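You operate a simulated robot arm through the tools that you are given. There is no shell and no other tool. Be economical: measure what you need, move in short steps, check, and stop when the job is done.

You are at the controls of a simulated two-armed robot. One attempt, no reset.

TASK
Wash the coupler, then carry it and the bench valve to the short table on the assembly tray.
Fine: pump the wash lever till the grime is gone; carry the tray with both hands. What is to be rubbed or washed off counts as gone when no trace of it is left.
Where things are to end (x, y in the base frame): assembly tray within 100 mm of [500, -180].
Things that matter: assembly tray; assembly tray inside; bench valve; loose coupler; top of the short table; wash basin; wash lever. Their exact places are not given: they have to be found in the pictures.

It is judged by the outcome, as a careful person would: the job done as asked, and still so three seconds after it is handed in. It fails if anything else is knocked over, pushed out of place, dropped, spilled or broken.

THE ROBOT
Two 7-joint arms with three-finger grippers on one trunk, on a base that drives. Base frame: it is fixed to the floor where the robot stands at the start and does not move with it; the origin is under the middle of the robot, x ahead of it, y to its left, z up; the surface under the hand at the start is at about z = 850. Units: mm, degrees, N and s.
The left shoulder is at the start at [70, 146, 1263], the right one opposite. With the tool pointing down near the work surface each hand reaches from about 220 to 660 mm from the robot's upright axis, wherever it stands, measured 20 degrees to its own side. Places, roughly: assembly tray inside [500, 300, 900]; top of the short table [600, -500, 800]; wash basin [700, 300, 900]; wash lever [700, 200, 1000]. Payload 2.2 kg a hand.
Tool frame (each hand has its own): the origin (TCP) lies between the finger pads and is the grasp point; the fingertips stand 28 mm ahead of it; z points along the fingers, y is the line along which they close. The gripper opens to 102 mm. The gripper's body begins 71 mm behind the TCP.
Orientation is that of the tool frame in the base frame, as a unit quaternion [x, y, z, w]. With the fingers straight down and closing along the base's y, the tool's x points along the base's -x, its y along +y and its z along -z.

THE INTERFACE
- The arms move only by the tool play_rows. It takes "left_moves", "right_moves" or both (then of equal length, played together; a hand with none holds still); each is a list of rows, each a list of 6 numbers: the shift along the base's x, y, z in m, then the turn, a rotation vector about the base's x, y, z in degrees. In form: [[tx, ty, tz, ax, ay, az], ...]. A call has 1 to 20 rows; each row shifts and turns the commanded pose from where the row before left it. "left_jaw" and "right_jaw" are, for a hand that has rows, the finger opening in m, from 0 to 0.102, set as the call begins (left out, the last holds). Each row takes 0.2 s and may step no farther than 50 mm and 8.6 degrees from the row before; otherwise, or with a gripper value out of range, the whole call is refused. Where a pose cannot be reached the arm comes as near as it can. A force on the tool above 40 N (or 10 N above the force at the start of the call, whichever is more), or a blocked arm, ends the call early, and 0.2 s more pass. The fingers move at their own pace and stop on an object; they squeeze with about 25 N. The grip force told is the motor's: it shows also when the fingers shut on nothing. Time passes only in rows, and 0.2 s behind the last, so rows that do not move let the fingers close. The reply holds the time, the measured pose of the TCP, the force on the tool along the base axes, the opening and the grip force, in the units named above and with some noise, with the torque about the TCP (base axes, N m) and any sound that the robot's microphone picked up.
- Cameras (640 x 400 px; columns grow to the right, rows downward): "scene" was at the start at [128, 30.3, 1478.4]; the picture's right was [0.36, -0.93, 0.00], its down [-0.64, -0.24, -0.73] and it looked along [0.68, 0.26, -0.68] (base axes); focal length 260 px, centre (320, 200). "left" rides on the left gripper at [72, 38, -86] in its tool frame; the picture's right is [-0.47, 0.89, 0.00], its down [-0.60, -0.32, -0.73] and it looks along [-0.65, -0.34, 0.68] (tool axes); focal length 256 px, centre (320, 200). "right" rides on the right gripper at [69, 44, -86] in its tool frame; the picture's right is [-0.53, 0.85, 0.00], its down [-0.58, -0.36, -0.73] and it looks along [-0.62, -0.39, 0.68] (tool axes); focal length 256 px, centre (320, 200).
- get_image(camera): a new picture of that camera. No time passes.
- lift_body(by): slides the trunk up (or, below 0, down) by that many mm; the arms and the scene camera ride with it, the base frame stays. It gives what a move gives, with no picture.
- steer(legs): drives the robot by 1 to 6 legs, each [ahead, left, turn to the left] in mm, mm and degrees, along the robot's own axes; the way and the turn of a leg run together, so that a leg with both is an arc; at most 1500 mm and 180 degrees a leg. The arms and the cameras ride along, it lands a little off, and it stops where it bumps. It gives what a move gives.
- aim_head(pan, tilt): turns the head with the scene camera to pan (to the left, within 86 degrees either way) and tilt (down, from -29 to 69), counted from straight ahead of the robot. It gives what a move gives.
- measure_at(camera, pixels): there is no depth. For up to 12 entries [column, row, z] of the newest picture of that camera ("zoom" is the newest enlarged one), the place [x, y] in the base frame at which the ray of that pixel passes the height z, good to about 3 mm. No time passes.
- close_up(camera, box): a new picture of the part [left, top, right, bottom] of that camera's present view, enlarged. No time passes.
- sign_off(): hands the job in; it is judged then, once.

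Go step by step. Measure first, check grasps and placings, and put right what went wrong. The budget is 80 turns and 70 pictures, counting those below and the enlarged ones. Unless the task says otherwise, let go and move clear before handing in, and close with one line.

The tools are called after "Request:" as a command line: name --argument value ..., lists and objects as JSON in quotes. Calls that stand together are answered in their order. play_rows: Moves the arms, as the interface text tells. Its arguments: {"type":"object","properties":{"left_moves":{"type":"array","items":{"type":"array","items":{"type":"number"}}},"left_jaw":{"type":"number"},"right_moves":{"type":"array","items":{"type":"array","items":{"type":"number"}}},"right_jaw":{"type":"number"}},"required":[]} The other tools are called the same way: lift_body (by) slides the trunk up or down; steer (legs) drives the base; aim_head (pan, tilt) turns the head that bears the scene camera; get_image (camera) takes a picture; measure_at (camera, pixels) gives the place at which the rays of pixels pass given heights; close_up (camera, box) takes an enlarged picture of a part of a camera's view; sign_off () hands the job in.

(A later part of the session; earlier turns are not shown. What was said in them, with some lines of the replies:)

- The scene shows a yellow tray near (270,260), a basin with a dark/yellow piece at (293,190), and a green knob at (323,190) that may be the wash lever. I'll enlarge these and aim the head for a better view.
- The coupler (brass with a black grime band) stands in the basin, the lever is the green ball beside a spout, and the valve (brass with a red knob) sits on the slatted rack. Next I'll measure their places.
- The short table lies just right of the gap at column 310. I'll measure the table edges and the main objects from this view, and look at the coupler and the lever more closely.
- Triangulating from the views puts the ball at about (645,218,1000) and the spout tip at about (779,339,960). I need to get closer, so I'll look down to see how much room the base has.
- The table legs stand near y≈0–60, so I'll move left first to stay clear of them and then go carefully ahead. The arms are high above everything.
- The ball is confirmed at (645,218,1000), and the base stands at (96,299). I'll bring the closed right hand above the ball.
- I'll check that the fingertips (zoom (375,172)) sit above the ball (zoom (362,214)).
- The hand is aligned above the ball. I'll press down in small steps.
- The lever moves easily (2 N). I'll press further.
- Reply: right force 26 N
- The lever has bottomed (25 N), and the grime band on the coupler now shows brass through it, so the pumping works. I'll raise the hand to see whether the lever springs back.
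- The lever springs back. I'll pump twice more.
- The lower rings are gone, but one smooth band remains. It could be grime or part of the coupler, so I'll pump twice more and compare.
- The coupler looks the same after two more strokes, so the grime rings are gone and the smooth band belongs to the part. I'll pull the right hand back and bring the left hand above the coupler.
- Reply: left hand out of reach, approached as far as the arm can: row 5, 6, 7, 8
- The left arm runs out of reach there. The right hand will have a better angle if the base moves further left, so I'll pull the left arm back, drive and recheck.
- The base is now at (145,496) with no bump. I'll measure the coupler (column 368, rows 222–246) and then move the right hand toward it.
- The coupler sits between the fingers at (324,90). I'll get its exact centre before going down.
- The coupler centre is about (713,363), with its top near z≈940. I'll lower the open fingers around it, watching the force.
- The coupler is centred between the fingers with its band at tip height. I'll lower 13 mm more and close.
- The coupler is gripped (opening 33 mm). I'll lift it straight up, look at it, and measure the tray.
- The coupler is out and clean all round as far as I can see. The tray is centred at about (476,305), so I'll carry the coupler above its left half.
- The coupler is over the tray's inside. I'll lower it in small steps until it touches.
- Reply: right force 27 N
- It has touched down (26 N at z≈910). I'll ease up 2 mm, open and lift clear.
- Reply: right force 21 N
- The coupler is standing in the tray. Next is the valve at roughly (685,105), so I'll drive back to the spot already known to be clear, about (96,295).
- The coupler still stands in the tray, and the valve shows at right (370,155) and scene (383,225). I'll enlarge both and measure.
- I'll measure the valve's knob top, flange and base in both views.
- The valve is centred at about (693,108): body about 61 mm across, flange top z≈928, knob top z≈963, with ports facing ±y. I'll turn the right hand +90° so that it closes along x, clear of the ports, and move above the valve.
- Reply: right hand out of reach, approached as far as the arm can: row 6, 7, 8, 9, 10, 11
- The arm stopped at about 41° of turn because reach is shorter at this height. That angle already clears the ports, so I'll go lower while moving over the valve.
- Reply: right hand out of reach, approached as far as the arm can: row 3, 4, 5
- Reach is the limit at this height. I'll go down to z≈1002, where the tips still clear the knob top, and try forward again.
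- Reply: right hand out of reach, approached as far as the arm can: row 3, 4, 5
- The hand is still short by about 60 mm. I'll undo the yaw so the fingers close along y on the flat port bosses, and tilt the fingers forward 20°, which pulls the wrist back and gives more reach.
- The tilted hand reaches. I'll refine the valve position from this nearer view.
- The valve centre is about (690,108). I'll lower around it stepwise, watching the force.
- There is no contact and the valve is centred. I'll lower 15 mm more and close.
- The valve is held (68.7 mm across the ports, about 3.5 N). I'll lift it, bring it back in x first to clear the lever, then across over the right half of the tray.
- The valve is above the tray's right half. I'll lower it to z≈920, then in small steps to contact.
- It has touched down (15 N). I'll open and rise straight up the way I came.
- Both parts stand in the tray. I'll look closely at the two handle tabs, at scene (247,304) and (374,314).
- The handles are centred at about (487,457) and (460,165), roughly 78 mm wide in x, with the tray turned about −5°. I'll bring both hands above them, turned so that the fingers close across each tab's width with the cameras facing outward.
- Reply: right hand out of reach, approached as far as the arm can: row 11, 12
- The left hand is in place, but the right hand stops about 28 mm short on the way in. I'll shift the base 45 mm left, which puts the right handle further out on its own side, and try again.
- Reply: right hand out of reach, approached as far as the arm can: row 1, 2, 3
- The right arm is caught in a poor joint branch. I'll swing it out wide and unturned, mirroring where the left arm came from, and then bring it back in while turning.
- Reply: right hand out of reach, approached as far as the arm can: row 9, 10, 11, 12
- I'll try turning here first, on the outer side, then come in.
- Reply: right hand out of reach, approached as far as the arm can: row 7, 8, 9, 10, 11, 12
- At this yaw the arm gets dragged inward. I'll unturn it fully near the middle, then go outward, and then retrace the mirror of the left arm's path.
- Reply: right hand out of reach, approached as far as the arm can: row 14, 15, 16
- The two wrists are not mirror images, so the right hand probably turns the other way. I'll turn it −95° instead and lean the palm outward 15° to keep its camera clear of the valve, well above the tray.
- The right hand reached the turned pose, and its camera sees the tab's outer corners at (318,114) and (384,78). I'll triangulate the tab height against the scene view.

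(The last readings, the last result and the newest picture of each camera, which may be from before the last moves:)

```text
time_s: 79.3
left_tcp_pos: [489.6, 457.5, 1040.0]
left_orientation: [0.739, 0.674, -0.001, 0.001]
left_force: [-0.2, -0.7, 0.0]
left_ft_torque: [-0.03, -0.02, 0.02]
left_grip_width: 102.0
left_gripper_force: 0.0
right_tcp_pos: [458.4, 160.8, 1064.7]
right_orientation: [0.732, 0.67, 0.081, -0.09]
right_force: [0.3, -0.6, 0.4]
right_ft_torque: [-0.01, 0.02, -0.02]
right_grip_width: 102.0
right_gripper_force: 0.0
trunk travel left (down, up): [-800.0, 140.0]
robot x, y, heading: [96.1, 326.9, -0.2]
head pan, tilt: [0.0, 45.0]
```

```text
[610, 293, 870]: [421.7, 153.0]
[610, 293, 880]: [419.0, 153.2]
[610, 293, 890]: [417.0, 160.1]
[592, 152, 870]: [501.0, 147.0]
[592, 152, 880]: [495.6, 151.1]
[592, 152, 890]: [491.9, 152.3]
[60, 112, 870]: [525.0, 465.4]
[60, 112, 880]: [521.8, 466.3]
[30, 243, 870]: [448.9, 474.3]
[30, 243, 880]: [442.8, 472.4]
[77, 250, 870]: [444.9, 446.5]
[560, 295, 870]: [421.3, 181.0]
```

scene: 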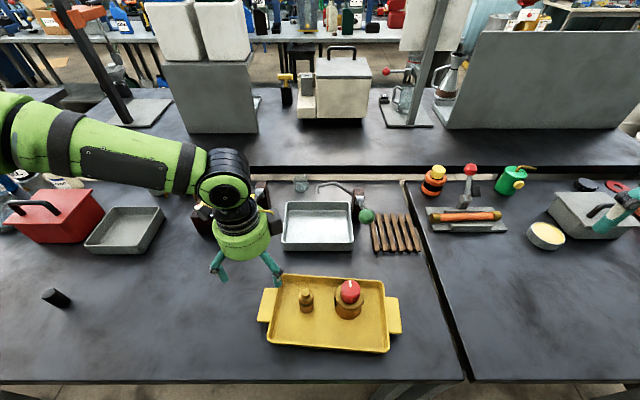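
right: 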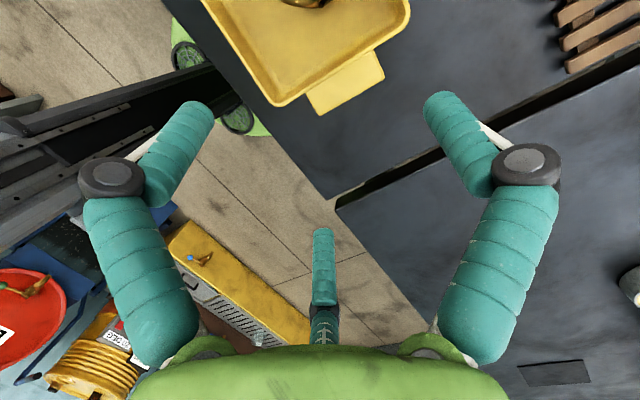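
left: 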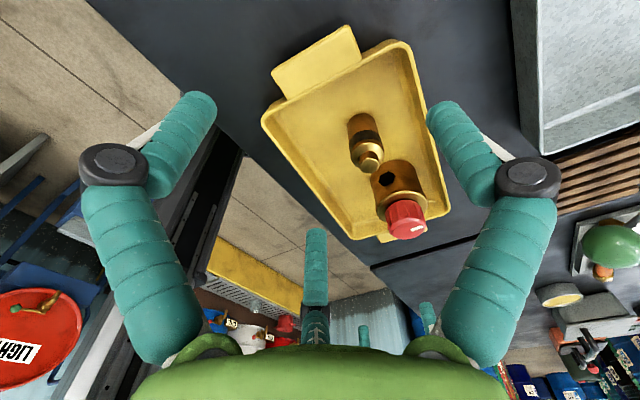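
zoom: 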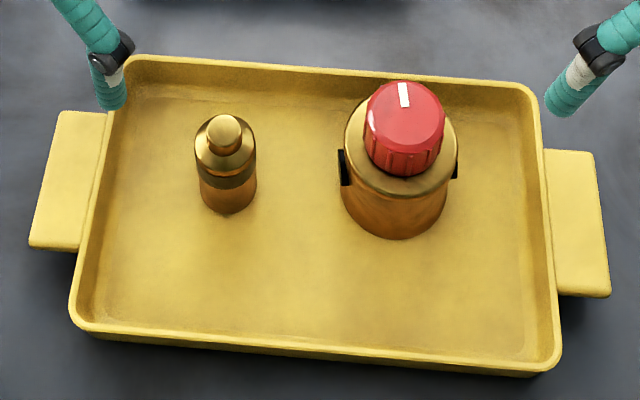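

The tab tops are at z≈880, with the left tab centred near (482,457) and the right near (458,167). I'll lower both hands to just above the tabs and check alignment.

Request:
play_rows --left_moves '[[-0.004, 0, -0.03, 0, 0, 0], [-0.004, 0, -0.03, 0, 0, 0], [0, 0, -0.03, 0, 0, 0], [0, 0, -0.03, 0, 0, 0], [0, 0, 0, 0, 0, 0]]' --right_moves '[[0, 0.002, -0.037, 0, 0, 0], [0, 0.001, -0.037, 0, 0, 0], [0, 0, -0.037, 0, 0, 0], [0, 0, -0.034, 0, 0, 0], [0, 0, 0, 0, 0, 0]]'

Request:
get_image --camera "left"

Request:
get_image --camera "right"

Request:
close_up --camera "scene" --box '[240, 240, 430, 360]'

```text
time_s: 80.5
left_tcp_pos: [472.5, 492.7, 948.7]
left_orientation: [0.739, 0.674, 0.0, 0.002]
left_force: [-0.6, 0.6, 0.7]
left_ft_torque: [0.02, 0.0, -0.02]
left_grip_width: 102.0
left_gripper_force: 0.1
left hand out of reach, approached as far as the arm can: row 2, 3, 4
right_tcp_pos: [460.0, 162.3, 918.3]
right_orientation: [0.732, 0.671, 0.082, -0.091]
right_force: [-1.0, 0.5, -0.4]
right_ft_torque: [0.01, 0.0, -0.02]
right_grip_width: 102.0
right_gripper_force: 0.1
trunk travel left (down, up): [-800.0, 140.0]
robot x, y, heading: [93.4, 332.1, -0.0]
head pan, tilt: [0.0, 45.0]
```

```text
12 pictures are left
```

left: 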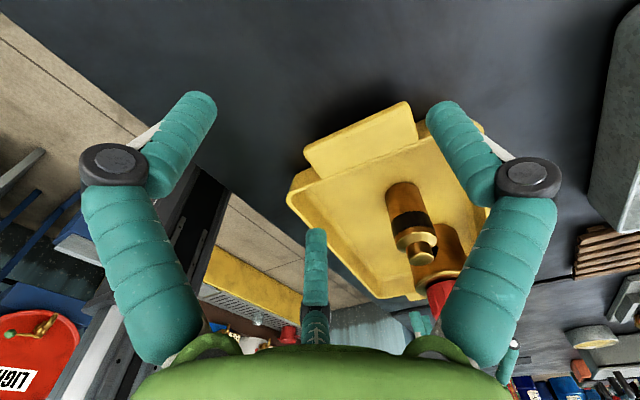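

```text
11 pictures are left
```

right: 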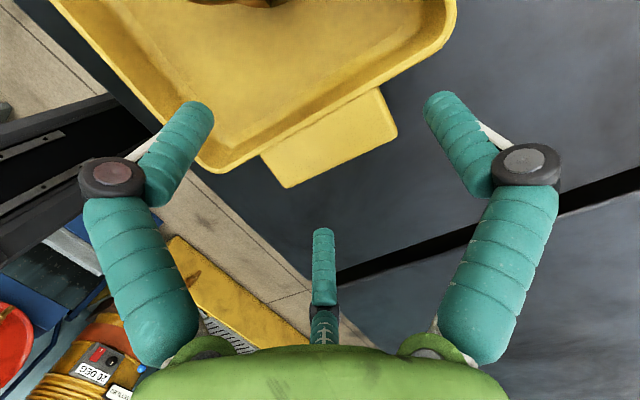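

```text
3.33 times, centred on (335, 300) of scene
```

zoom: 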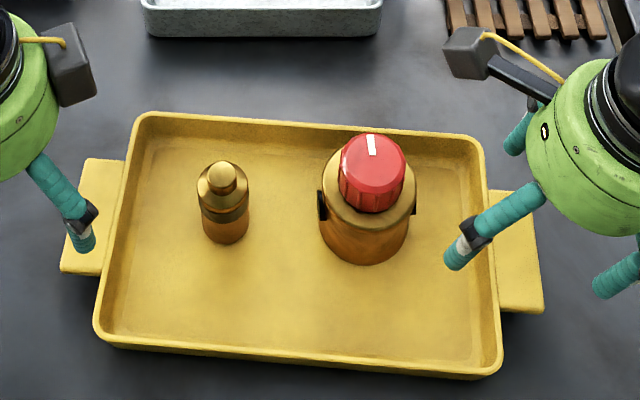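

The right hand is well aligned over its tab, but the left was dragged outward by a reach limit. I'll check the right fingertip places.

Request:
measure_at --camera "zoom" --pixels '[[453, 264, 892], [515, 148, 892], [603, 292, 892]]'

Request:
measure_at --camera "right" --pixels '[[288, 187, 880], [397, 133, 880], [263, 157, 880], [378, 88, 880]]'

Request:
measure_at --camera "left" --pixels '[[304, 152, 880], [406, 102, 880], [418, 135, 880], [320, 178, 880]]'

```text
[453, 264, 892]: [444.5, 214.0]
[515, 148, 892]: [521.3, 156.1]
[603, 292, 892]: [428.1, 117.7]
```

```text
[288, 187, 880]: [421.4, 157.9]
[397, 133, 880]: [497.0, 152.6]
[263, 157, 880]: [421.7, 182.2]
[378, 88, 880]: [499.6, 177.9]
```

```text
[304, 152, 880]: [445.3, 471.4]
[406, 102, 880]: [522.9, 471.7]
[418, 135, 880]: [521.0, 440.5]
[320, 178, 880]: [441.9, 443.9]
```

Measured points show the pictured hand has fingers spaced around the palm, and the right tab matches at x 421–498, y 155–181. The left wrist prefers the opposite turn, as the right one did, so I'll raise the left hand and turn it +180° with its palm leaning outward.

Request:
play_rows --left_moves '[[0.001, -0.001, 0.025, 0, 0, 8.2], [0.001, -0.002, 0.025, 0, 0, 8.2], [0.001, -0.002, 0.025, 0, 0, 8.2], [0.001, -0.002, 0.02, 0, 0, 8.2], [0.001, -0.002, 0.01, 0, 0, 8.2], [0.001, -0.002, 0.005, 0, 0, 8.2], [0.001, -0.002, 0, 0, 0, 8.2], [0.001, -0.002, 0, 0, 0, 8.2], [0.001, -0.002, 0, 0, 0, 8.2], [0, -0.002, 0, 0, 0, 8.2], [0, -0.002, 0, 0, 0, 8.2], [0, 0, 0, 0, 0, 8.2], [0, 0, 0, 0, 0, 8.2], [0, 0, 0, 0, 0, 8.2], [0, 0, 0, 0, 0, 8.2], [0, 0, 0, 0, 0, 8.2], [0, 0, 0, 0, 0, 8.2], [0, 0, 0, 0, 0, 8.2], [0, 0, 0, 0, 0, 8.2], [0, 0, 0, 0, 0, 8.2]]'

Request:
play_rows --left_moves '[[0, 0, 0, 0, 0, 8.2], [0, 0, 0, 0, 0, 8.2], [0, 0, 0, -7.47, 0.6, 0], [0, 0, 0, -7.47, 0.6, 0], [0, 0, 0, 0, 0, 0]]'

```text
time_s: 84.7
left_tcp_pos: [479.1, 472.5, 1056.9]
left_orientation: [-0.565, 0.825, 0.001, 0.001]
left_force: [-0.3, -0.4, -0.4]
left_ft_torque: [0.03, -0.01, -0.03]
left_grip_width: 102.2
left_gripper_force: 0.0
right_tcp_pos: [459.9, 161.3, 918.8]
right_orientation: [0.732, 0.67, 0.082, -0.09]
right_force: [0.4, 1.1, -0.4]
right_ft_torque: [0.01, 0.02, -0.01]
right_grip_width: 102.0
right_gripper_force: 0.1
trunk travel left (down, up): [-800.0, 140.0]
robot x, y, heading: [94.3, 332.8, 0.0]
head pan, tilt: [0.0, 45.0]
```

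```text
time_s: 85.9
left_tcp_pos: [479.8, 470.4, 1058.3]
left_orientation: [-0.671, 0.73, -0.087, -0.095]
left_force: [0.0, -0.3, 0.2]
left_ft_torque: [0.03, -0.04, -0.05]
left_grip_width: 101.9
left_gripper_force: 0.1
right_tcp_pos: [460.4, 160.6, 918.0]
right_orientation: [0.732, 0.67, 0.082, -0.091]
right_force: [0.0, 0.8, 0.2]
right_ft_torque: [-0.01, 0.0, 0.02]
right_grip_width: 102.0
right_gripper_force: 0.0
trunk travel left (down, up): [-800.0, 140.0]
robot x, y, heading: [97.3, 332.5, -0.2]
head pan, tilt: [0.0, 45.0]
```

The left hand is now in a good branch. I'll lower it to just above its tab.

Request:
play_rows --left_moves '[[0.0027, -0.009, -0.035, 0, 0, 0], [0, 0, -0.035, 0, 0, 0], [0, 0, -0.035, 0, 0, 0], [0, 0, -0.035, 0, 0, 0], [0, 0, 0, 0, 0, 0]]'

Request:
get_image --camera "left"

Request:
measure_at --camera "left" --pixels '[[320, 149, 890]]'

```text
time_s: 87.1
left_tcp_pos: [479.9, 470.4, 928.4]
left_orientation: [-0.67, 0.731, -0.089, -0.095]
left_force: [-0.6, 0.2, 0.0]
left_ft_torque: [-0.03, -0.04, 0.02]
left_grip_width: 102.0
left_gripper_force: 0.0
left hand out of reach, approached as far as the arm can: row 4
right_tcp_pos: [459.5, 161.5, 919.6]
right_orientation: [0.732, 0.671, 0.081, -0.091]
right_force: [-0.9, -0.1, 0.2]
right_ft_torque: [0.0, 0.0, -0.01]
right_grip_width: 101.7
right_gripper_force: 0.0
trunk travel left (down, up): [-800.0, 140.0]
robot x, y, heading: [92.6, 334.4, -0.2]
head pan, tilt: [0.0, 45.0]
```

```text
9 pictures are left
```

left: 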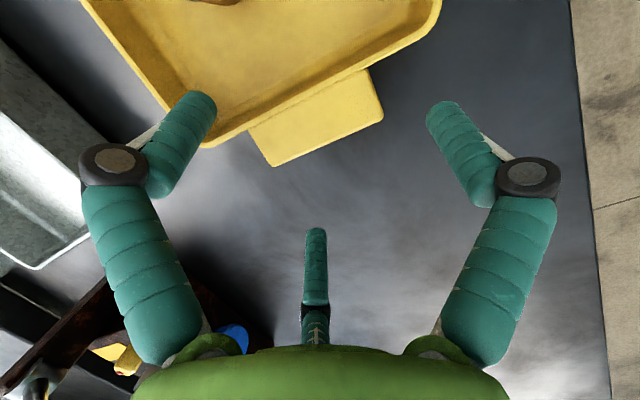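

```text
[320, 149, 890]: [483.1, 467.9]
```

The left arm's limit is near z≈930, so I'll set both hands at z≈961 and lower the trunk instead. That keeps the joints as they are and will also give a level, synchronized lift.

Request:
play_rows --left_moves '[[0, 0, 0.02, 0, 0, 0], [0.002, -0.005, 0.013, 0, 0, 0], [0, -0.0045, 0, 0, 0, 0], [0, 0, 0, 0, 0, 0]]' --right_moves '[[0, 0, 0.02, 0, 0, 0], [0, 0.0025, 0.02, 0, 0, 0], [0, 0, 0.002, 0, 0, 0], [0, 0, 0, 0, 0, 0]]'

Request:
lift_body --by -50

```text
time_s: 88.1
left_tcp_pos: [480.2, 460.5, 961.5]
left_orientation: [-0.671, 0.73, -0.087, -0.095]
left_force: [-0.8, 0.2, -0.1]
left_ft_torque: [0.0, 0.01, -0.01]
left_grip_width: 102.1
left_gripper_force: 0.1
right_tcp_pos: [456.0, 163.0, 961.0]
right_orientation: [0.732, 0.671, 0.08, -0.089]
right_force: [-0.3, 0.4, 0.4]
right_ft_torque: [-0.03, 0.03, 0.01]
right_grip_width: 101.8
right_gripper_force: 0.1
trunk travel left (down, up): [-800.0, 140.0]
robot x, y, heading: [95.9, 331.3, -0.1]
head pan, tilt: [0.0, 45.0]
```

```text
time_s: 89.0
left_tcp_pos: [480.9, 460.9, 911.7]
left_orientation: [-0.67, 0.731, -0.087, -0.096]
left_force: [0.2, -0.6, -0.1]
left_ft_torque: [-0.02, 0.02, 0.0]
left_grip_width: 102.1
left_gripper_force: 0.0
right_tcp_pos: [457.4, 164.1, 913.1]
right_orientation: [0.731, 0.671, 0.081, -0.09]
right_force: [-0.1, -0.1, -0.4]
right_ft_torque: [0.0, 0.0, -0.01]
right_grip_width: 101.9
right_gripper_force: 0.0
trunk travel left (down, up): [-750.0, 190.0]
robot x, y, heading: [95.6, 330.7, -0.3]
head pan, tilt: [0.0, 45.0]
```

Both hands are at z≈912, aligned over the tabs. I'll lower the trunk 22 mm more and check the forces and the view.

Request:
lift_body --by -22

Request:
close_up --camera "scene" --box '[230, 240, 430, 365]'

```text
time_s: 89.7
left_tcp_pos: [480.4, 460.7, 888.8]
left_orientation: [-0.67, 0.731, -0.088, -0.096]
left_force: [-0.5, 0.4, -0.7]
left_ft_torque: [-0.01, 0.01, 0.02]
left_grip_width: 102.1
left_gripper_force: 0.1
right_tcp_pos: [457.1, 164.3, 890.3]
right_orientation: [0.732, 0.67, 0.081, -0.091]
right_force: [-0.5, -0.7, 1.0]
right_ft_torque: [0.0, -0.02, 0.01]
right_grip_width: 102.0
right_gripper_force: 0.1
trunk travel left (down, up): [-728.0, 212.0]
robot x, y, heading: [94.3, 331.9, -0.3]
head pan, tilt: [0.0, 45.0]
```

```text
3.20 times, centred on (330, 302) of scene
```

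zoom: 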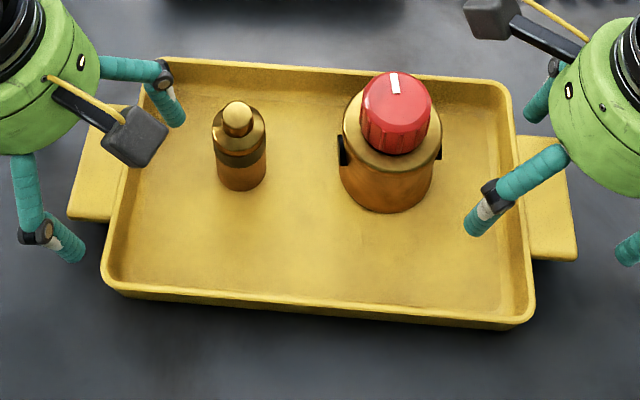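

There is no contact force, and the fingers straddle the tabs. I'll close both gently in two stages.

Request:
play_rows --left_moves '[[0, 0, 0, 0, 0, 0], [0, 0, 0, 0, 0, 0]]' --right_moves '[[0, 0, 0, 0, 0, 0], [0, 0, 0, 0, 0, 0]]' --left_jaw 0.084 --right_jaw 0.084

Request:
play_rows --left_moves '[[0, 0, 0, 0, 0, 0], [0, 0, 0, 0, 0, 0], [0, 0, 0, 0, 0, 0]]' --right_moves '[[0, 0, 0, 0, 0, 0], [0, 0, 0, 0, 0, 0], [0, 0, 0, 0, 0, 0]]' --left_jaw 0.06 --right_jaw 0.06

```text
time_s: 90.3
left_tcp_pos: [481.8, 460.7, 889.3]
left_orientation: [-0.671, 0.73, -0.088, -0.096]
left_force: [0.9, 0.0, 0.1]
left_ft_torque: [-0.04, 0.0, 0.0]
left_grip_width: 84.0
left_gripper_force: 0.0
right_tcp_pos: [457.4, 164.2, 890.2]
right_orientation: [0.731, 0.671, 0.081, -0.091]
right_force: [-0.3, 0.9, 0.2]
right_ft_torque: [-0.03, 0.0, -0.02]
right_grip_width: 83.8
right_gripper_force: 0.1
trunk travel left (down, up): [-728.0, 212.0]
robot x, y, heading: [89.4, 331.7, -0.1]
head pan, tilt: [0.0, 45.0]
```

```text
time_s: 91.1
left_tcp_pos: [480.7, 461.0, 888.6]
left_orientation: [-0.67, 0.731, -0.087, -0.095]
left_force: [-2.1, 2.0, 0.6]
left_ft_torque: [-0.01, 0.02, -0.01]
left_grip_width: 61.3
left_gripper_force: 1.1
right_tcp_pos: [457.5, 163.1, 890.0]
right_orientation: [0.732, 0.67, 0.081, -0.09]
right_force: [0.8, -2.0, 0.7]
right_ft_torque: [-0.03, -0.05, -0.04]
right_grip_width: 61.9
right_gripper_force: 1.7
trunk travel left (down, up): [-728.0, 212.0]
robot x, y, heading: [94.2, 334.4, 0.2]
head pan, tilt: [0.0, 45.0]
```

The openings went past 78 mm to about 61 mm with light force, so the fingers met something other than the tab sides. I'll look before squeezing.

Request:
get_image --camera "right"

Request:
close_up --camera "scene" --box '[230, 240, 430, 365]'

```text
7 pictures are left
```

right: 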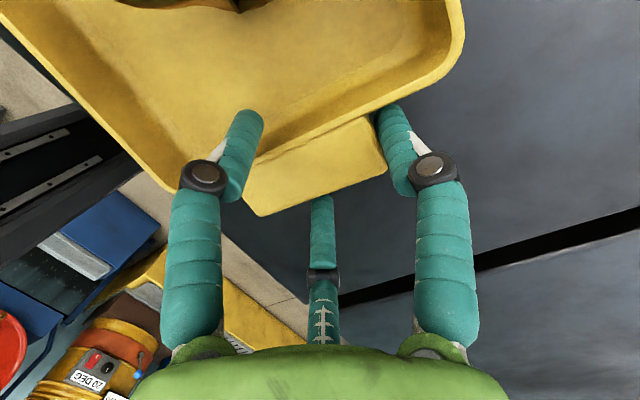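

```text
3.20 times, centred on (330, 302) of scene
```

zoom: 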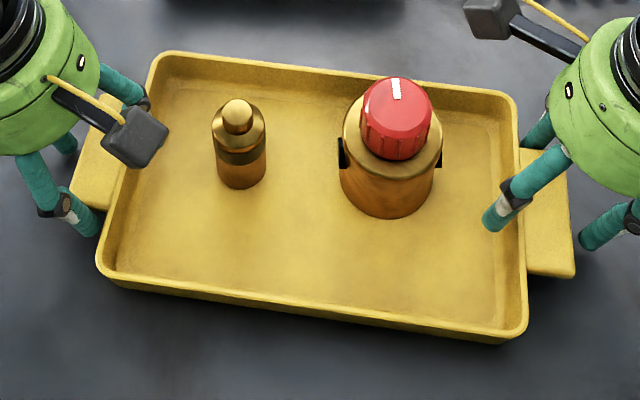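

The hand closes with three fingers at 120°, and the tray turned only slightly, with both parts still standing. A better grip has one finger inside the wall and two on the tab's outer edge. I'll open, raise the trunk, and re-measure.

Request:
play_rows --left_moves '[[0, 0, 0, 0, 0, 0], [0, 0, 0, 0, 0, 0]]' --right_moves '[[0, 0, 0, 0, 0, 0], [0, 0, 0, 0, 0, 0]]' --left_jaw 0.095 --right_jaw 0.09

Request:
lift_body --by 125

Request:
close_up --camera "scene" --box '[240, 250, 420, 362]'

```text
time_s: 91.7
left_tcp_pos: [481.5, 461.7, 890.2]
left_orientation: [-0.671, 0.73, -0.088, -0.095]
left_force: [-0.1, 0.1, -0.5]
left_ft_torque: [0.0, 0.01, -0.04]
left_grip_width: 94.8
left_gripper_force: 0.1
right_tcp_pos: [458.0, 163.6, 890.9]
right_orientation: [0.732, 0.671, 0.081, -0.09]
right_force: [-0.1, 0.2, -0.3]
right_ft_torque: [0.02, 0.01, 0.01]
right_grip_width: 90.1
right_gripper_force: 0.1
trunk travel left (down, up): [-728.0, 212.0]
robot x, y, heading: [94.7, 328.7, -0.3]
head pan, tilt: [0.0, 45.0]
```

```text
time_s: 93.2
left_tcp_pos: [481.1, 460.8, 1013.9]
left_orientation: [-0.671, 0.73, -0.088, -0.096]
left_force: [0.7, 0.4, 0.2]
left_ft_torque: [0.04, -0.01, -0.02]
left_grip_width: 94.9
left_gripper_force: 0.0
right_tcp_pos: [458.5, 163.8, 1014.7]
right_orientation: [0.732, 0.67, 0.081, -0.091]
right_force: [0.2, 0.1, 0.0]
right_ft_torque: [-0.01, -0.02, 0.01]
right_grip_width: 90.3
right_gripper_force: 0.1
trunk travel left (down, up): [-853.0, 87.0]
robot x, y, heading: [96.2, 333.9, -0.3]
head pan, tilt: [0.0, 45.0]
```

```text
3.56 times, centred on (330, 306) of scene
```

zoom: 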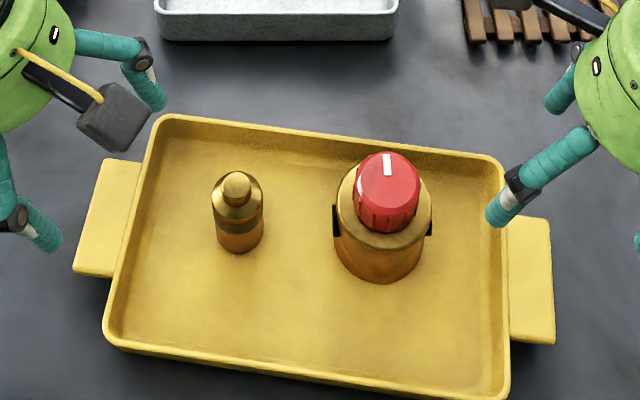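

Measuring the tabs and rim in this view.

Request:
measure_at --camera "zoom" --pixels '[[104, 161, 880], [74, 271, 880], [138, 163, 880], [113, 276, 880], [549, 220, 880], [554, 343, 880], [508, 216, 880], [511, 338, 880], [142, 222, 885], [497, 275, 885], [240, 243, 860], [380, 270, 860]]'

```text
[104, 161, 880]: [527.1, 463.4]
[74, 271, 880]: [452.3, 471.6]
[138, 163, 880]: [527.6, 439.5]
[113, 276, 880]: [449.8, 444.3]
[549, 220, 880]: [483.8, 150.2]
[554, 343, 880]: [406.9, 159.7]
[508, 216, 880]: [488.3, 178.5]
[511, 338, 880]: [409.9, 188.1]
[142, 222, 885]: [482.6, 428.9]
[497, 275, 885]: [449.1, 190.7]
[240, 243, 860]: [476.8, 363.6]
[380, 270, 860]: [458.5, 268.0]
```

The tray's yaw is about −7°, with tab outer-edge midpoints at (445,155) and (490,467). I'll turn the right hand to yaw −7° and the left to +53°, so one finger faces inside each end wall, leaning both palms outward 15°.

Request:
play_rows --right_moves '[[0, 0, 0, -7.5, 0.7, 0], [0, 0, 0, -7.5, 0.7, 0], [-0.001, 0, 0, 0, 0, 8.03], [-0.001, 0, 0, 0, 0, 8.03], [-0.001, 0, 0, 0, 0, 8.03], [-0.001, 0, 0, 0, 0, 8.03], [-0.001, 0, 0, 0, 0, 8.03], [-0.001, 0, 0, 0, 0, 8.03], [-0.001, 0, 0, 0, 0, 8.03], [-0.001, 0, 0, 0, 0, 8.03], [-0.001, 0, 0, 0, 0, 8.03], [-0.001, 0, 0, 0, 0, 8.03], [-0.001, 0, 0, 0, 0, 8.0], [-0.001, 0.0004, 0, 7.45, -0.94, 0], [0, 0, 0, 7.45, -0.94, 0], [0, 0, 0, 0, 0, 0]]' --left_moves '[[0, 0, 0, 7.47, -0.6, 0], [0, 0, 0, 7.47, -0.6, 0], [0.001, 0, 0, 0, 0, -7.93], [0.001, 0, 0, 0, 0, -7.93], [0.001, 0, 0, 0, 0, -7.93], [0.001, 0, 0, 0, 0, -7.93], [0.001, 0, 0, 0, 0, 0], [0.001, 0, 0, 0, 0, 0], [0.0015, 0, 0, 0, 0, 0], [0, -0.0025, 0, 0, 0, 0], [0, 0, 0, 0, 0, 0], [0, 0, 0, 0, 0, 0], [0, 0, 0, 0, 0, 0], [0, 0, 0, -7.45, 0.94, 0], [0, 0, 0, -7.45, 0.94, 0], [0, 0, 0, 0, 0, 0]]' --left_jaw 0.08 --right_jaw 0.08

```text
time_s: 96.6
left_tcp_pos: [486.1, 472.9, 1026.3]
left_orientation: [-0.445, 0.886, -0.108, -0.073]
left_force: [-0.6, 0.8, -0.6]
left_ft_torque: [0.01, 0.01, -0.02]
left_grip_width: 79.9
left_gripper_force: 0.0
left hand out of reach, approached as far as the arm can: row 2
right_tcp_pos: [446.8, 163.1, 1014.5]
right_orientation: [0.06, 0.991, 0.119, 0.018]
right_force: [0.1, 0.0, -0.2]
right_ft_torque: [0.04, 0.0, 0.03]
right_grip_width: 79.8
right_gripper_force: 0.1
trunk travel left (down, up): [-853.0, 87.0]
robot x, y, heading: [97.7, 331.5, -0.1]
head pan, tilt: [0.0, 45.0]
```

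The right hand is set. The left drifted slightly, so I'll correct it by (+2.5, −14.6, −12) mm.

Request:
play_rows --left_moves '[[0.0025, -0.008, -0.006, 0, 0, 0], [0, -0.0066, -0.006, 0, 0, 0], [0, 0, 0, 0, 0, 0]]' --right_moves '[[0, 0.001, 0, 0, 0, 0], [0, 0, 0, 0, 0, 0], [0, 0, 0, 0, 0, 0]]'

Request:
lift_body --by -105

Request:
get_image --camera "scene"

```text
time_s: 97.4
left_tcp_pos: [486.8, 458.7, 1013.5]
left_orientation: [-0.446, 0.886, -0.108, -0.073]
left_force: [-0.5, 0.4, 0.3]
left_ft_torque: [-0.02, 0.02, 0.0]
left_grip_width: 79.9
left_gripper_force: 0.1
right_tcp_pos: [445.9, 165.5, 1015.1]
right_orientation: [0.06, 0.991, 0.117, 0.019]
right_force: [0.1, 0.1, 0.3]
right_ft_torque: [-0.02, 0.04, -0.01]
right_grip_width: 80.0
right_gripper_force: 0.0
trunk travel left (down, up): [-853.0, 87.0]
robot x, y, heading: [94.5, 332.0, -0.2]
head pan, tilt: [0.0, 45.0]
```

```text
time_s: 98.8
left_tcp_pos: [487.5, 458.7, 907.8]
left_orientation: [-0.445, 0.886, -0.108, -0.072]
left_force: [-0.3, -0.5, -0.7]
left_ft_torque: [0.0, 0.0, -0.03]
left_grip_width: 80.0
left_gripper_force: 0.1
right_tcp_pos: [445.6, 164.4, 910.5]
right_orientation: [0.061, 0.991, 0.117, 0.019]
right_force: [0.4, 0.7, 0.2]
right_ft_torque: [-0.02, 0.0, 0.01]
right_grip_width: 79.7
right_gripper_force: 0.0
trunk travel left (down, up): [-748.0, 192.0]
robot x, y, heading: [92.5, 333.1, -0.0]
head pan, tilt: [0.0, 45.0]
```

```text
4 pictures are left
```

scene: 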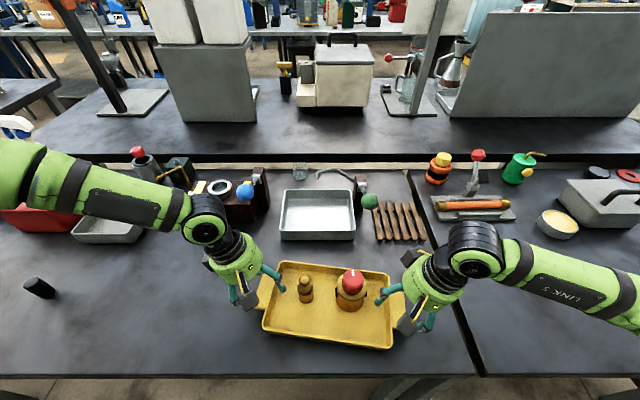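

Each hand now has one finger inside the end wall and two outside. I'll lower 23 mm and close in stages.

Request:
lift_body --by -23

Request:
play_rows --left_moves '[[0, 0, 0, 0, 0, 0], [0, 0, 0, 0, 0, 0]]' --right_moves '[[0, 0, 0, 0, 0, 0], [0, 0, 0, 0, 0, 0]]' --left_jaw 0.058 --right_jaw 0.058

Request:
play_rows --left_moves '[[0, 0, 0, 0, 0, 0], [0, 0, 0, 0, 0, 0], [0, 0, 0, 0, 0, 0]]' --right_moves '[[0, 0, 0, 0, 0, 0], [0, 0, 0, 0, 0, 0], [0, 0, 0, 0, 0, 0]]' --left_jaw 0.035 --right_jaw 0.035

```text
time_s: 99.5
left_tcp_pos: [487.9, 459.3, 887.6]
left_orientation: [-0.446, 0.886, -0.107, -0.072]
left_force: [0.5, 2.1, -2.7]
left_ft_torque: [0.06, 0.08, 0.09]
left_grip_width: 80.7
left_gripper_force: 0.4
right_tcp_pos: [444.9, 165.3, 886.6]
right_orientation: [0.061, 0.991, 0.118, 0.018]
right_force: [2.7, -2.9, 4.6]
right_ft_torque: [-0.07, -0.05, -0.12]
right_grip_width: 90.8
right_gripper_force: 3.2
trunk travel left (down, up): [-725.0, 215.0]
robot x, y, heading: [96.1, 333.5, -0.3]
head pan, tilt: [0.0, 45.0]
```

```text
time_s: 100.1
left_tcp_pos: [488.0, 458.7, 885.3]
left_orientation: [-0.445, 0.886, -0.108, -0.072]
left_force: [0.1, 0.2, -2.3]
left_ft_torque: [0.0, 0.06, 0.1]
left_grip_width: 59.0
left_gripper_force: 0.5
right_tcp_pos: [444.5, 164.6, 886.1]
right_orientation: [0.06, 0.991, 0.118, 0.016]
right_force: [-1.1, -2.4, -1.4]
right_ft_torque: [0.02, -0.01, 0.08]
right_grip_width: 64.3
right_gripper_force: 1.8
trunk travel left (down, up): [-725.0, 215.0]
robot x, y, heading: [96.0, 332.9, -0.3]
head pan, tilt: [0.0, 45.0]
```

```text
time_s: 100.9
left_tcp_pos: [487.6, 462.4, 883.7]
left_orientation: [-0.447, 0.886, -0.104, -0.07]
left_force: [10.7, 32.9, 2.1]
left_ft_torque: [0.26, -0.45, 0.88]
left_grip_width: 45.4
left_gripper_force: 25.4
right_tcp_pos: [443.7, 161.1, 886.3]
right_orientation: [0.061, 0.992, 0.11, 0.016]
right_force: [-11.2, -29.4, -0.5]
right_ft_torque: [-0.33, 0.13, 1.04]
right_grip_width: 45.5
right_gripper_force: 25.1
trunk travel left (down, up): [-725.0, 215.0]
robot x, y, heading: [90.5, 332.5, -0.2]
head pan, tilt: [0.0, 45.0]
```

Both hands now grip at 45 mm with 25 N, as expected for wall plus tab. The arms press inward about 30 N, so I'll relieve that by moving each out about 4 mm.

Request:
play_rows --left_moves '[[0.0005, 0.002, 0, 0, 0, 0], [0.0005, 0.002, 0, 0, 0, 0], [0, 0, 0, 0, 0, 0]]' --right_moves '[[-0.0005, -0.002, 0, 0, 0, 0], [-0.0005, -0.002, 0, 0, 0, 0], [0, 0, 0, 0, 0, 0]]'

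Request:
lift_body --by 15

Request:
close_up --camera "scene" --box '[220, 230, 440, 367]'

```text
time_s: 101.7
left_tcp_pos: [488.0, 461.2, 884.4]
left_orientation: [-0.445, 0.886, -0.108, -0.074]
left_force: [6.2, 9.4, -0.6]
left_ft_torque: [0.21, 0.27, 0.74]
left_grip_width: 45.2
left_gripper_force: 25.1
right_tcp_pos: [445.4, 160.4, 885.7]
right_orientation: [0.06, 0.991, 0.117, 0.017]
right_force: [-6.2, -9.7, -2.5]
right_ft_torque: [-0.57, -0.16, 0.71]
right_grip_width: 45.5
right_gripper_force: 25.3
trunk travel left (down, up): [-725.0, 215.0]
robot x, y, heading: [95.3, 330.7, -0.3]
head pan, tilt: [0.0, 45.0]
```

```text
time_s: 102.3
left_tcp_pos: [488.7, 462.3, 899.5]
left_orientation: [-0.444, 0.886, -0.107, -0.073]
left_force: [5.6, 5.9, -4.1]
left_ft_torque: [0.04, 0.2, 0.63]
left_grip_width: 45.2
left_gripper_force: 24.4
right_tcp_pos: [445.4, 160.9, 900.7]
right_orientation: [0.061, 0.991, 0.117, 0.018]
right_force: [-5.9, -5.3, -6.3]
right_ft_torque: [-0.32, -0.14, 0.63]
right_grip_width: 44.8
right_gripper_force: 25.0
trunk travel left (down, up): [-740.0, 200.0]
robot x, y, heading: [97.8, 333.5, -0.1]
head pan, tilt: [0.0, 45.0]
```

```text
2.91 times, centred on (330, 298) of scene
```

zoom: 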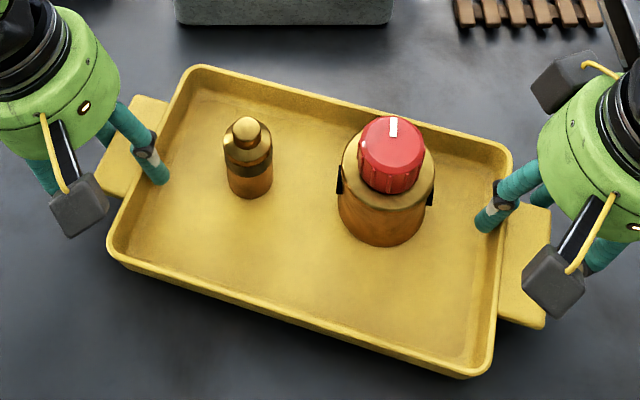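

The tray is off the table (about 10 N shared by both hands), and both parts stand upright. I'll lift a bit more and back away as a first short drive.

Request:
lift_body --by 45

Request:
steer --legs '[[-75, 0, 0]]'

```text
time_s: 103.2
left_tcp_pos: [490.3, 463.0, 944.4]
left_orientation: [-0.446, 0.886, -0.107, -0.074]
left_force: [3.8, 0.3, -3.6]
left_ft_torque: [0.05, 0.09, 0.53]
left_grip_width: 44.9
left_gripper_force: 25.2
right_tcp_pos: [445.0, 160.2, 945.3]
right_orientation: [0.061, 0.991, 0.119, 0.018]
right_force: [-3.6, -0.8, -6.1]
right_ft_torque: [-0.2, -0.05, 0.62]
right_grip_width: 44.9
right_gripper_force: 24.6
trunk travel left (down, up): [-785.0, 155.0]
robot x, y, heading: [94.2, 333.9, -0.2]
head pan, tilt: [0.0, 45.0]
```

```text
time_s: 104.2
left_tcp_pos: [416.0, 462.2, 943.6]
left_orientation: [-0.445, 0.886, -0.107, -0.074]
left_force: [3.0, -3.0, -2.9]
left_ft_torque: [0.01, 0.22, 0.46]
left_grip_width: 44.8
left_gripper_force: 24.7
right_tcp_pos: [373.0, 161.4, 943.9]
right_orientation: [0.062, 0.991, 0.117, 0.018]
right_force: [-2.9, 2.4, -5.6]
right_ft_torque: [-0.07, -0.12, 0.56]
right_grip_width: 44.9
right_gripper_force: 25.3
trunk travel left (down, up): [-785.0, 155.0]
robot x, y, heading: [20.0, 330.6, -0.2]
head pan, tilt: [0.0, 45.0]
```

The grip is stable and the load unchanged. Now I'll drive 491 mm to the right.

Request:
steer --legs '[[0, -491, 0]]'

Request:
get_image --camera "scene"

```text
time_s: 107.2
left_tcp_pos: [413.3, -33.8, 944.5]
left_orientation: [-0.444, 0.886, -0.109, -0.073]
left_force: [3.3, -3.8, -3.3]
left_ft_torque: [0.0, -0.09, 0.6]
left_grip_width: 44.9
left_gripper_force: 25.0
right_tcp_pos: [369.5, -333.6, 946.5]
right_orientation: [0.061, 0.991, 0.118, 0.018]
right_force: [-4.1, 4.2, -6.0]
right_ft_torque: [-0.23, 0.21, 0.56]
right_grip_width: 45.0
right_gripper_force: 25.2
trunk travel left (down, up): [-785.0, 155.0]
robot x, y, heading: [17.0, -163.9, 0.0]
head pan, tilt: [0.0, 45.0]
```

```text
2 pictures are left
```

scene: 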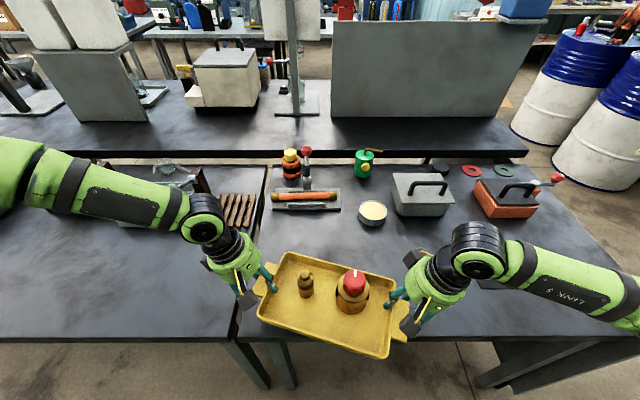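

Everything is still upright, with the tray centred at about (391,−184). I'll extend both arms forward together in small steps.

Request:
play_rows --left_moves '[[0.004, 0, 0, 0, 0, 0], [0.007, 0, 0, 0, 0, 0], [0.007, 0, 0, 0, 0, 0], [0.007, 0, 0, 0, 0, 0], [0.005, 0, 0, 0, 0, 0], [0, 0, 0, 0, 0, 0]]' --right_moves '[[0.004, 0, 0, 0, 0, 0], [0.007, 0, 0, 0, 0, 0], [0.007, 0, 0, 0, 0, 0], [0.007, 0, 0, 0, 0, 0], [0.005, 0, 0, 0, 0, 0], [0, 0, 0, 0, 0, 0]]'

```text
time_s: 108.5
left_tcp_pos: [443.2, -34.6, 944.6]
left_orientation: [-0.445, 0.886, -0.109, -0.072]
left_force: [4.6, 2.3, -1.6]
left_ft_torque: [-0.05, -0.15, 0.28]
left_grip_width: 45.6
left_gripper_force: 8.4
right_tcp_pos: [398.7, -336.9, 944.3]
right_orientation: [0.063, 0.991, 0.117, 0.017]
right_force: [-3.7, -1.3, -6.5]
right_ft_torque: [-0.48, 0.25, 0.9]
right_grip_width: 45.3
right_gripper_force: 24.8
trunk travel left (down, up): [-785.0, 155.0]
robot x, y, heading: [21.4, -163.2, -0.3]
head pan, tilt: [0.0, 45.0]
```

The left grip force dropped to 8 N. I'll firm up both grips right away, holding still.

Request:
play_rows --left_moves '[[0, 0, 0, 0, 0, 0], [0, 0, 0, 0, 0, 0]]' --right_moves '[[0, 0, 0, 0, 0, 0], [0, 0, 0, 0, 0, 0]]' --left_jaw 0.0 --right_jaw 0.0

```text
time_s: 109.2
left_tcp_pos: [442.7, -34.2, 944.2]
left_orientation: [-0.445, 0.886, -0.108, -0.073]
left_force: [4.7, 3.0, -2.8]
left_ft_torque: [0.01, -0.26, 0.51]
left_grip_width: 45.0
left_gripper_force: 24.8
right_tcp_pos: [399.6, -337.0, 945.2]
right_orientation: [0.062, 0.991, 0.118, 0.017]
right_force: [-4.5, -3.7, -6.2]
right_ft_torque: [-0.4, 0.37, 0.85]
right_grip_width: 45.4
right_gripper_force: 25.0
trunk travel left (down, up): [-785.0, 155.0]
robot x, y, heading: [20.1, -165.1, -0.2]
head pan, tilt: [0.0, 45.0]
```

The grip is back to 25 N on both sides. I'll extend about 32 mm more in finer steps.

Request:
play_rows --left_moves '[[0.003, 0, 0, 0, 0, 0], [0.004, -0.0005, 0, 0, 0, 0], [0.004, 0, 0, 0, 0, 0], [0.004, 0, 0, 0, 0, 0], [0.004, 0, 0, 0, 0, 0], [0.004, 0, 0, 0, 0, 0], [0.004, 0, 0, 0, 0, 0], [0.003, 0, 0, 0, 0, 0], [0, 0, 0, 0, 0, 0]]' --right_moves '[[0.003, 0, 0, 0, 0, 0], [0.004, 0.0005, 0, 0, 0, 0], [0.004, 0, 0, 0, 0, 0], [0.004, 0, 0, 0, 0, 0], [0.004, 0, 0, 0, 0, 0], [0.004, 0, 0, 0, 0, 0], [0.004, 0, 0, 0, 0, 0], [0.003, 0, 0, 0, 0, 0], [0, 0, 0, 0, 0, 0]]'

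```text
time_s: 111.2
left_tcp_pos: [468.1, -30.0, 951.6]
left_orientation: [-0.443, 0.886, -0.111, -0.073]
left_force: [2.1, -18.9, -4.1]
left_ft_torque: [0.01, 0.06, 0.62]
left_grip_width: 45.0
left_gripper_force: 25.2
left hand out of reach, approached as far as the arm can: row 4, 7
right_tcp_pos: [430.1, -333.5, 947.1]
right_orientation: [0.061, 0.991, 0.12, 0.018]
right_force: [-1.2, 19.7, -4.9]
right_ft_torque: [0.05, -0.1, 0.69]
right_grip_width: 45.5
right_gripper_force: 25.2
trunk travel left (down, up): [-785.0, 155.0]
robot x, y, heading: [20.0, -166.1, 0.1]
head pan, tilt: [0.0, 45.0]
```

The left arm is at its limit, with the tray centre at about (449,−182), well within tolerance. I'll ease the sideways tension with the right hand, level it, then lower with the trunk.

Request:
play_rows --right_moves '[[0, -0.0015, 0.002, 0, 0, 0], [0, -0.0015, 0.002, 0, 0, 0], [0, 0, 0, 0, 0, 0]]'

Request:
lift_body --by -50

```text
time_s: 112.0
left_tcp_pos: [468.7, -30.6, 951.8]
left_orientation: [-0.444, 0.886, -0.113, -0.073]
left_force: [-4.2, -32.6, -3.5]
left_ft_torque: [-0.08, 0.09, 0.0]
left_grip_width: 45.3
left_gripper_force: 25.4
right_tcp_pos: [428.7, -334.4, 951.3]
right_orientation: [0.061, 0.99, 0.123, 0.02]
right_force: [3.9, 31.4, -6.0]
right_ft_torque: [-0.15, 0.0, 0.04]
right_grip_width: 45.7
right_gripper_force: 24.7
trunk travel left (down, up): [-785.0, 155.0]
robot x, y, heading: [17.5, -164.9, -0.3]
head pan, tilt: [0.0, 45.0]
```

```text
time_s: 112.9
left_tcp_pos: [467.8, -30.1, 902.5]
left_orientation: [-0.444, 0.886, -0.113, -0.074]
left_force: [-3.4, -33.6, -5.3]
left_ft_torque: [0.02, 0.23, -0.05]
left_grip_width: 45.6
left_gripper_force: 25.0
right_tcp_pos: [428.6, -334.0, 900.7]
right_orientation: [0.061, 0.99, 0.124, 0.021]
right_force: [4.1, 33.6, -4.4]
right_ft_torque: [0.1, -0.26, 0.1]
right_grip_width: 45.6
right_gripper_force: 25.6
trunk travel left (down, up): [-735.0, 205.0]
robot x, y, heading: [16.3, -159.8, -0.2]
head pan, tilt: [0.0, 45.0]
```

I eased the wrong way: the tray is pulling the hands inward at 33 N. I'll move the right hand +7 mm in y to relax it.

Request:
play_rows --right_moves '[[0, 0.002, 0, 0, 0, 0], [0, 0.002, 0, 0, 0, 0], [0, 0.002, 0, 0, 0, 0], [0, 0.001, 0, 0, 0, 0], [0, 0, 0, 0, 0, 0]]'

Request:
lift_body --by -11

```text
time_s: 114.1
left_tcp_pos: [469.7, -28.6, 901.3]
left_orientation: [-0.445, 0.886, -0.11, -0.071]
left_force: [-0.2, -19.3, -2.6]
left_ft_torque: [-0.15, 0.13, 0.34]
left_grip_width: 45.2
left_gripper_force: 24.8
right_tcp_pos: [429.5, -330.7, 899.0]
right_orientation: [0.062, 0.991, 0.119, 0.018]
right_force: [1.6, 18.7, -6.0]
right_ft_torque: [-0.09, -0.03, 0.34]
right_grip_width: 45.7
right_gripper_force: 24.8
trunk travel left (down, up): [-735.0, 205.0]
robot x, y, heading: [18.8, -162.4, 0.0]
head pan, tilt: [0.0, 45.0]
```

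```text
time_s: 114.7
left_tcp_pos: [468.6, -29.5, 889.1]
left_orientation: [-0.446, 0.886, -0.109, -0.071]
left_force: [1.3, -16.9, -3.3]
left_ft_torque: [-0.08, -0.02, 0.5]
left_grip_width: 45.3
left_gripper_force: 25.2
right_tcp_pos: [429.1, -332.2, 889.2]
right_orientation: [0.061, 0.991, 0.118, 0.018]
right_force: [-1.1, 16.8, -5.1]
right_ft_torque: [-0.08, 0.08, 0.43]
right_grip_width: 45.6
right_gripper_force: 24.9
trunk travel left (down, up): [-724.0, 216.0]
robot x, y, heading: [19.2, -161.5, -0.0]
head pan, tilt: [0.0, 45.0]
```

I'll relax a further 4 mm and lower to touch.

Request:
play_rows --right_moves '[[0, 0.002, 0, 0, 0, 0], [0, 0.002, 0, 0, 0, 0], [0, 0.001, 0, 0, 0, 0], [0, 0, 0, 0, 0, 0]]'

Request:
lift_body --by -4

```text
time_s: 115.7
left_tcp_pos: [468.9, -26.2, 888.9]
left_orientation: [-0.445, 0.886, -0.106, -0.072]
left_force: [6.1, 10.2, -4.0]
left_ft_torque: [0.27, -0.04, 0.68]
left_grip_width: 45.3
left_gripper_force: 25.1
right_tcp_pos: [428.4, -328.5, 888.6]
right_orientation: [0.064, 0.991, 0.114, 0.018]
right_force: [-6.2, -8.4, -4.4]
right_ft_torque: [-0.28, 0.1, 0.87]
right_grip_width: 45.6
right_gripper_force: 25.6
trunk travel left (down, up): [-724.0, 216.0]
robot x, y, heading: [18.7, -163.9, -0.2]
head pan, tilt: [0.0, 45.0]
```

```text
time_s: 116.2
left_tcp_pos: [467.9, -25.3, 885.1]
left_orientation: [-0.447, 0.885, -0.106, -0.072]
left_force: [10.2, 20.3, -2.2]
left_ft_torque: [0.49, 0.35, 0.93]
left_grip_width: 45.2
left_gripper_force: 25.3
right_tcp_pos: [428.8, -329.5, 886.5]
right_orientation: [0.063, 0.991, 0.114, 0.018]
right_force: [-7.9, -20.7, 6.3]
right_ft_torque: [-0.11, 0.49, 0.97]
right_grip_width: 45.5
right_gripper_force: 25.2
trunk travel left (down, up): [-720.0, 220.0]
robot x, y, heading: [19.9, -165.3, -0.5]
head pan, tilt: [0.0, 45.0]
```

The right end has touched down (z force now +6 N). I'll lower 2 mm more and check both ends.

Request:
lift_body --by -2

Request:
play_rows --left_moves '[[0, 0.001, -0.001, 0, 0, 0], [0, 0, 0, 0, 0, 0]]' --right_moves '[[0, -0.001, 0, 0, 0, 0], [0, 0, 0, 0, 0, 0]]'

```text
time_s: 116.7
left_tcp_pos: [468.2, -25.4, 885.6]
left_orientation: [-0.446, 0.886, -0.108, -0.069]
left_force: [8.9, 30.6, 10.6]
left_ft_torque: [0.43, 0.19, 0.92]
left_grip_width: 45.3
left_gripper_force: 25.7
right_tcp_pos: [428.5, -328.5, 885.6]
right_orientation: [0.064, 0.991, 0.114, 0.02]
right_force: [-1.7, -27.8, 17.1]
right_ft_torque: [-0.35, 0.32, 1.0]
right_grip_width: 45.6
right_gripper_force: 24.8
trunk travel left (down, up): [-718.0, 222.0]
robot x, y, heading: [16.5, -162.5, -0.4]
head pan, tilt: [0.0, 45.0]
```

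```text
time_s: 117.3
left_tcp_pos: [467.9, -25.7, 884.0]
left_orientation: [-0.446, 0.886, -0.111, -0.068]
left_force: [9.4, 25.4, 16.9]
left_ft_torque: [0.24, -0.3, 0.97]
left_grip_width: 45.0
left_gripper_force: 24.8
right_tcp_pos: [427.3, -328.5, 885.2]
right_orientation: [0.063, 0.991, 0.116, 0.019]
right_force: [1.1, -24.5, 16.6]
right_ft_torque: [-0.38, 0.0, 0.84]
right_grip_width: 45.6
right_gripper_force: 25.2
trunk travel left (down, up): [-718.0, 222.0]
robot x, y, heading: [20.6, -162.6, -0.4]
head pan, tilt: [0.0, 45.0]
```

Both ends rest on the table. I'll relax the squeeze, raise 2 mm to unload, then open both hands.

Request:
play_rows --left_moves '[[0, 0.002, 0.001, 0, 0, 0], [0, 0.0015, 0.001, 0, 0, 0], [0, 0, 0, 0, 0, 0]]' --right_moves '[[0, -0.002, 0.001, 0, 0, 0], [0, -0.0015, 0.001, 0, 0, 0], [0, 0, 0, 0, 0, 0]]'

Request:
play_rows --left_moves '[[0, 0, 0, 0, 0, 0], [0, 0, 0, 0, 0, 0], [0, 0, 0, 0, 0, 0]]' --right_moves '[[0, 0, 0, 0, 0, 0], [0, 0, 0, 0, 0, 0], [0, 0, 0, 0, 0, 0]]' --left_jaw 0.075 --right_jaw 0.075

Request:
close_up --camera "scene" --box '[220, 200, 440, 380]'

```text
time_s: 118.1
left_tcp_pos: [468.0, -26.2, 885.4]
left_orientation: [-0.444, 0.886, -0.111, -0.073]
left_force: [7.0, -2.9, 3.8]
left_ft_torque: [-0.14, -0.6, 0.92]
left_grip_width: 45.1
left_gripper_force: 24.9
right_tcp_pos: [425.5, -329.6, 884.7]
right_orientation: [0.06, 0.991, 0.12, 0.016]
right_force: [-5.2, 3.2, -3.8]
right_ft_torque: [-0.12, -0.22, 0.66]
right_grip_width: 45.1
right_gripper_force: 24.7
trunk travel left (down, up): [-718.0, 222.0]
robot x, y, heading: [18.2, -161.9, -0.1]
head pan, tilt: [0.0, 45.0]
```

```text
time_s: 118.9
left_tcp_pos: [467.0, -25.1, 884.3]
left_orientation: [-0.444, 0.886, -0.11, -0.073]
left_force: [0.4, 0.2, -0.7]
left_ft_torque: [0.0, -0.02, 0.0]
left_grip_width: 75.2
left_gripper_force: 0.1
right_tcp_pos: [429.4, -329.9, 885.9]
right_orientation: [0.062, 0.991, 0.118, 0.018]
right_force: [-0.2, -1.0, 0.6]
right_ft_torque: [-0.02, 0.0, 0.01]
right_grip_width: 75.2
right_gripper_force: 0.1
trunk travel left (down, up): [-718.0, 222.0]
robot x, y, heading: [14.7, -166.8, -0.2]
head pan, tilt: [0.0, 45.0]
```

```text
2.22 times, centred on (330, 290) of scene
```

zoom: 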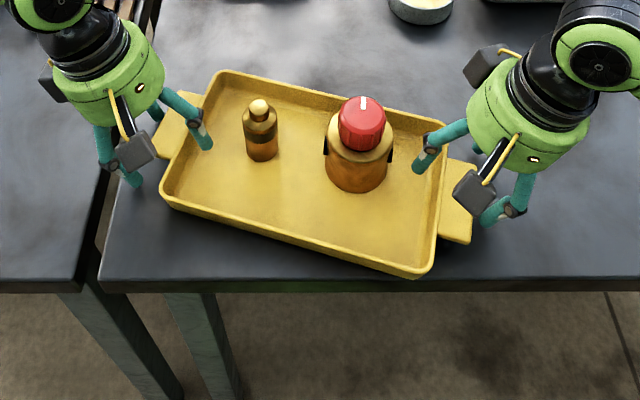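

Released; both parts stand. I'll measure the tray's centre and how close its front-right corner is to the table edge.

Request:
measure_at --camera "zoom" --pixels '[[220, 73, 888], [446, 124, 888], [430, 266, 888], [162, 192, 888], [420, 277, 852], [520, 277, 850], [110, 283, 850], [185, 120, 880], [460, 200, 880]]'

```text
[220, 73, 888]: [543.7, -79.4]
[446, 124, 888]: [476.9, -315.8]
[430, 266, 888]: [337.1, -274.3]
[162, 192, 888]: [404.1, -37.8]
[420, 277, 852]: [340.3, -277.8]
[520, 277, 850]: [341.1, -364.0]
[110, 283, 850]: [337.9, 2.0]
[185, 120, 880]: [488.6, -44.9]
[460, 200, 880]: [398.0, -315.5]
```

The tray is on the short table at about (440,−177), 60 mm from the target. To keep the leaning fingers from catching the tabs, I'll open a little wider, shift both hands outward 6 mm, and rise slowly.

Request:
play_rows --left_moves '[[0, 0, 0, 0, 0, 0], [0, 0.003, 0, 0, 0, 0], [0, 0.003, 0, 0, 0, 0], [0, 0, 0, 0, 0, 0]]' --right_moves '[[0, 0, 0, 0, 0, 0], [0, -0.003, 0, 0, 0, 0], [0, -0.003, 0, 0, 0, 0], [0, 0, 0, 0, 0, 0]]' --left_jaw 0.087 --right_jaw 0.087

Request:
lift_body --by 12

```text
time_s: 119.9
left_tcp_pos: [466.7, -18.0, 885.5]
left_orientation: [-0.445, 0.886, -0.109, -0.072]
left_force: [0.2, 0.8, 0.6]
left_ft_torque: [0.0, 0.05, -0.01]
left_grip_width: 86.9
left_gripper_force: 0.1
right_tcp_pos: [427.3, -336.6, 886.1]
right_orientation: [0.061, 0.991, 0.118, 0.018]
right_force: [-0.3, -0.1, 0.1]
right_ft_torque: [-0.02, -0.02, -0.04]
right_grip_width: 86.9
right_gripper_force: 0.0
trunk travel left (down, up): [-718.0, 222.0]
robot x, y, heading: [17.0, -162.0, -0.2]
head pan, tilt: [0.0, 45.0]
```

```text
time_s: 120.5
left_tcp_pos: [467.4, -17.3, 896.5]
left_orientation: [-0.446, 0.886, -0.11, -0.072]
left_force: [-0.4, 0.1, 0.3]
left_ft_torque: [-0.03, -0.02, 0.0]
left_grip_width: 86.9
left_gripper_force: 0.1
right_tcp_pos: [428.9, -336.3, 896.9]
right_orientation: [0.063, 0.991, 0.119, 0.018]
right_force: [-0.6, -0.2, -0.5]
right_ft_torque: [-0.02, -0.02, 0.01]
right_grip_width: 86.9
right_gripper_force: 0.0
trunk travel left (down, up): [-730.0, 210.0]
robot x, y, heading: [18.4, -167.7, -0.2]
head pan, tilt: [0.0, 45.0]
```

The hands are free, with no force. I'll rise 150 mm and take the last picture.

Request:
lift_body --by 150

Request:
get_image --camera "scene"

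```text
time_s: 122.3
left_tcp_pos: [468.0, -17.2, 1046.6]
left_orientation: [-0.445, 0.886, -0.109, -0.072]
left_force: [-0.7, -0.5, 0.3]
left_ft_torque: [0.02, 0.0, -0.03]
left_grip_width: 87.0
left_gripper_force: 0.1
right_tcp_pos: [428.6, -335.6, 1048.3]
right_orientation: [0.062, 0.991, 0.118, 0.018]
right_force: [0.1, -0.3, 0.1]
right_ft_torque: [-0.05, -0.01, -0.01]
right_grip_width: 87.1
right_gripper_force: 0.0
trunk travel left (down, up): [-880.0, 60.0]
robot x, y, heading: [16.1, -164.1, -0.1]
head pan, tilt: [0.0, 45.0]
```

```text
0 pictures are left
```

scene: 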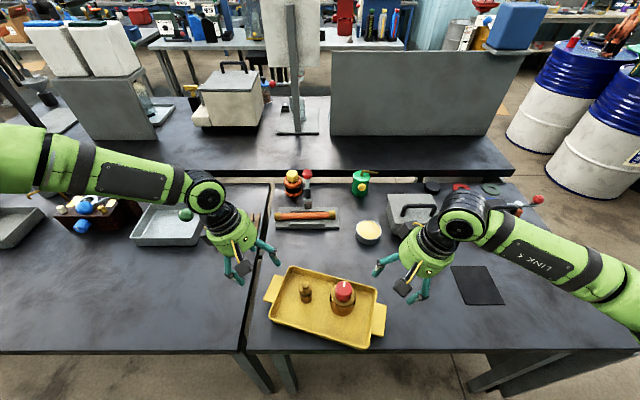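

The last picture shows the tray resting on the short table at about (440,−177), with the coupler and valve upright inside and both hands clear. I'm handing in.

Request:
sign_off

```text
The job is handed in.
```

The washed coupler and the bench valve are standing upright in the assembly tray on the short table. The tray sits at about (440, −177), roughly 60 mm from the target, with its front-right corner close to the table's front edge. One smooth dark band stayed on the coupler after further pumping; I took it to be part of the coupler, not grime.
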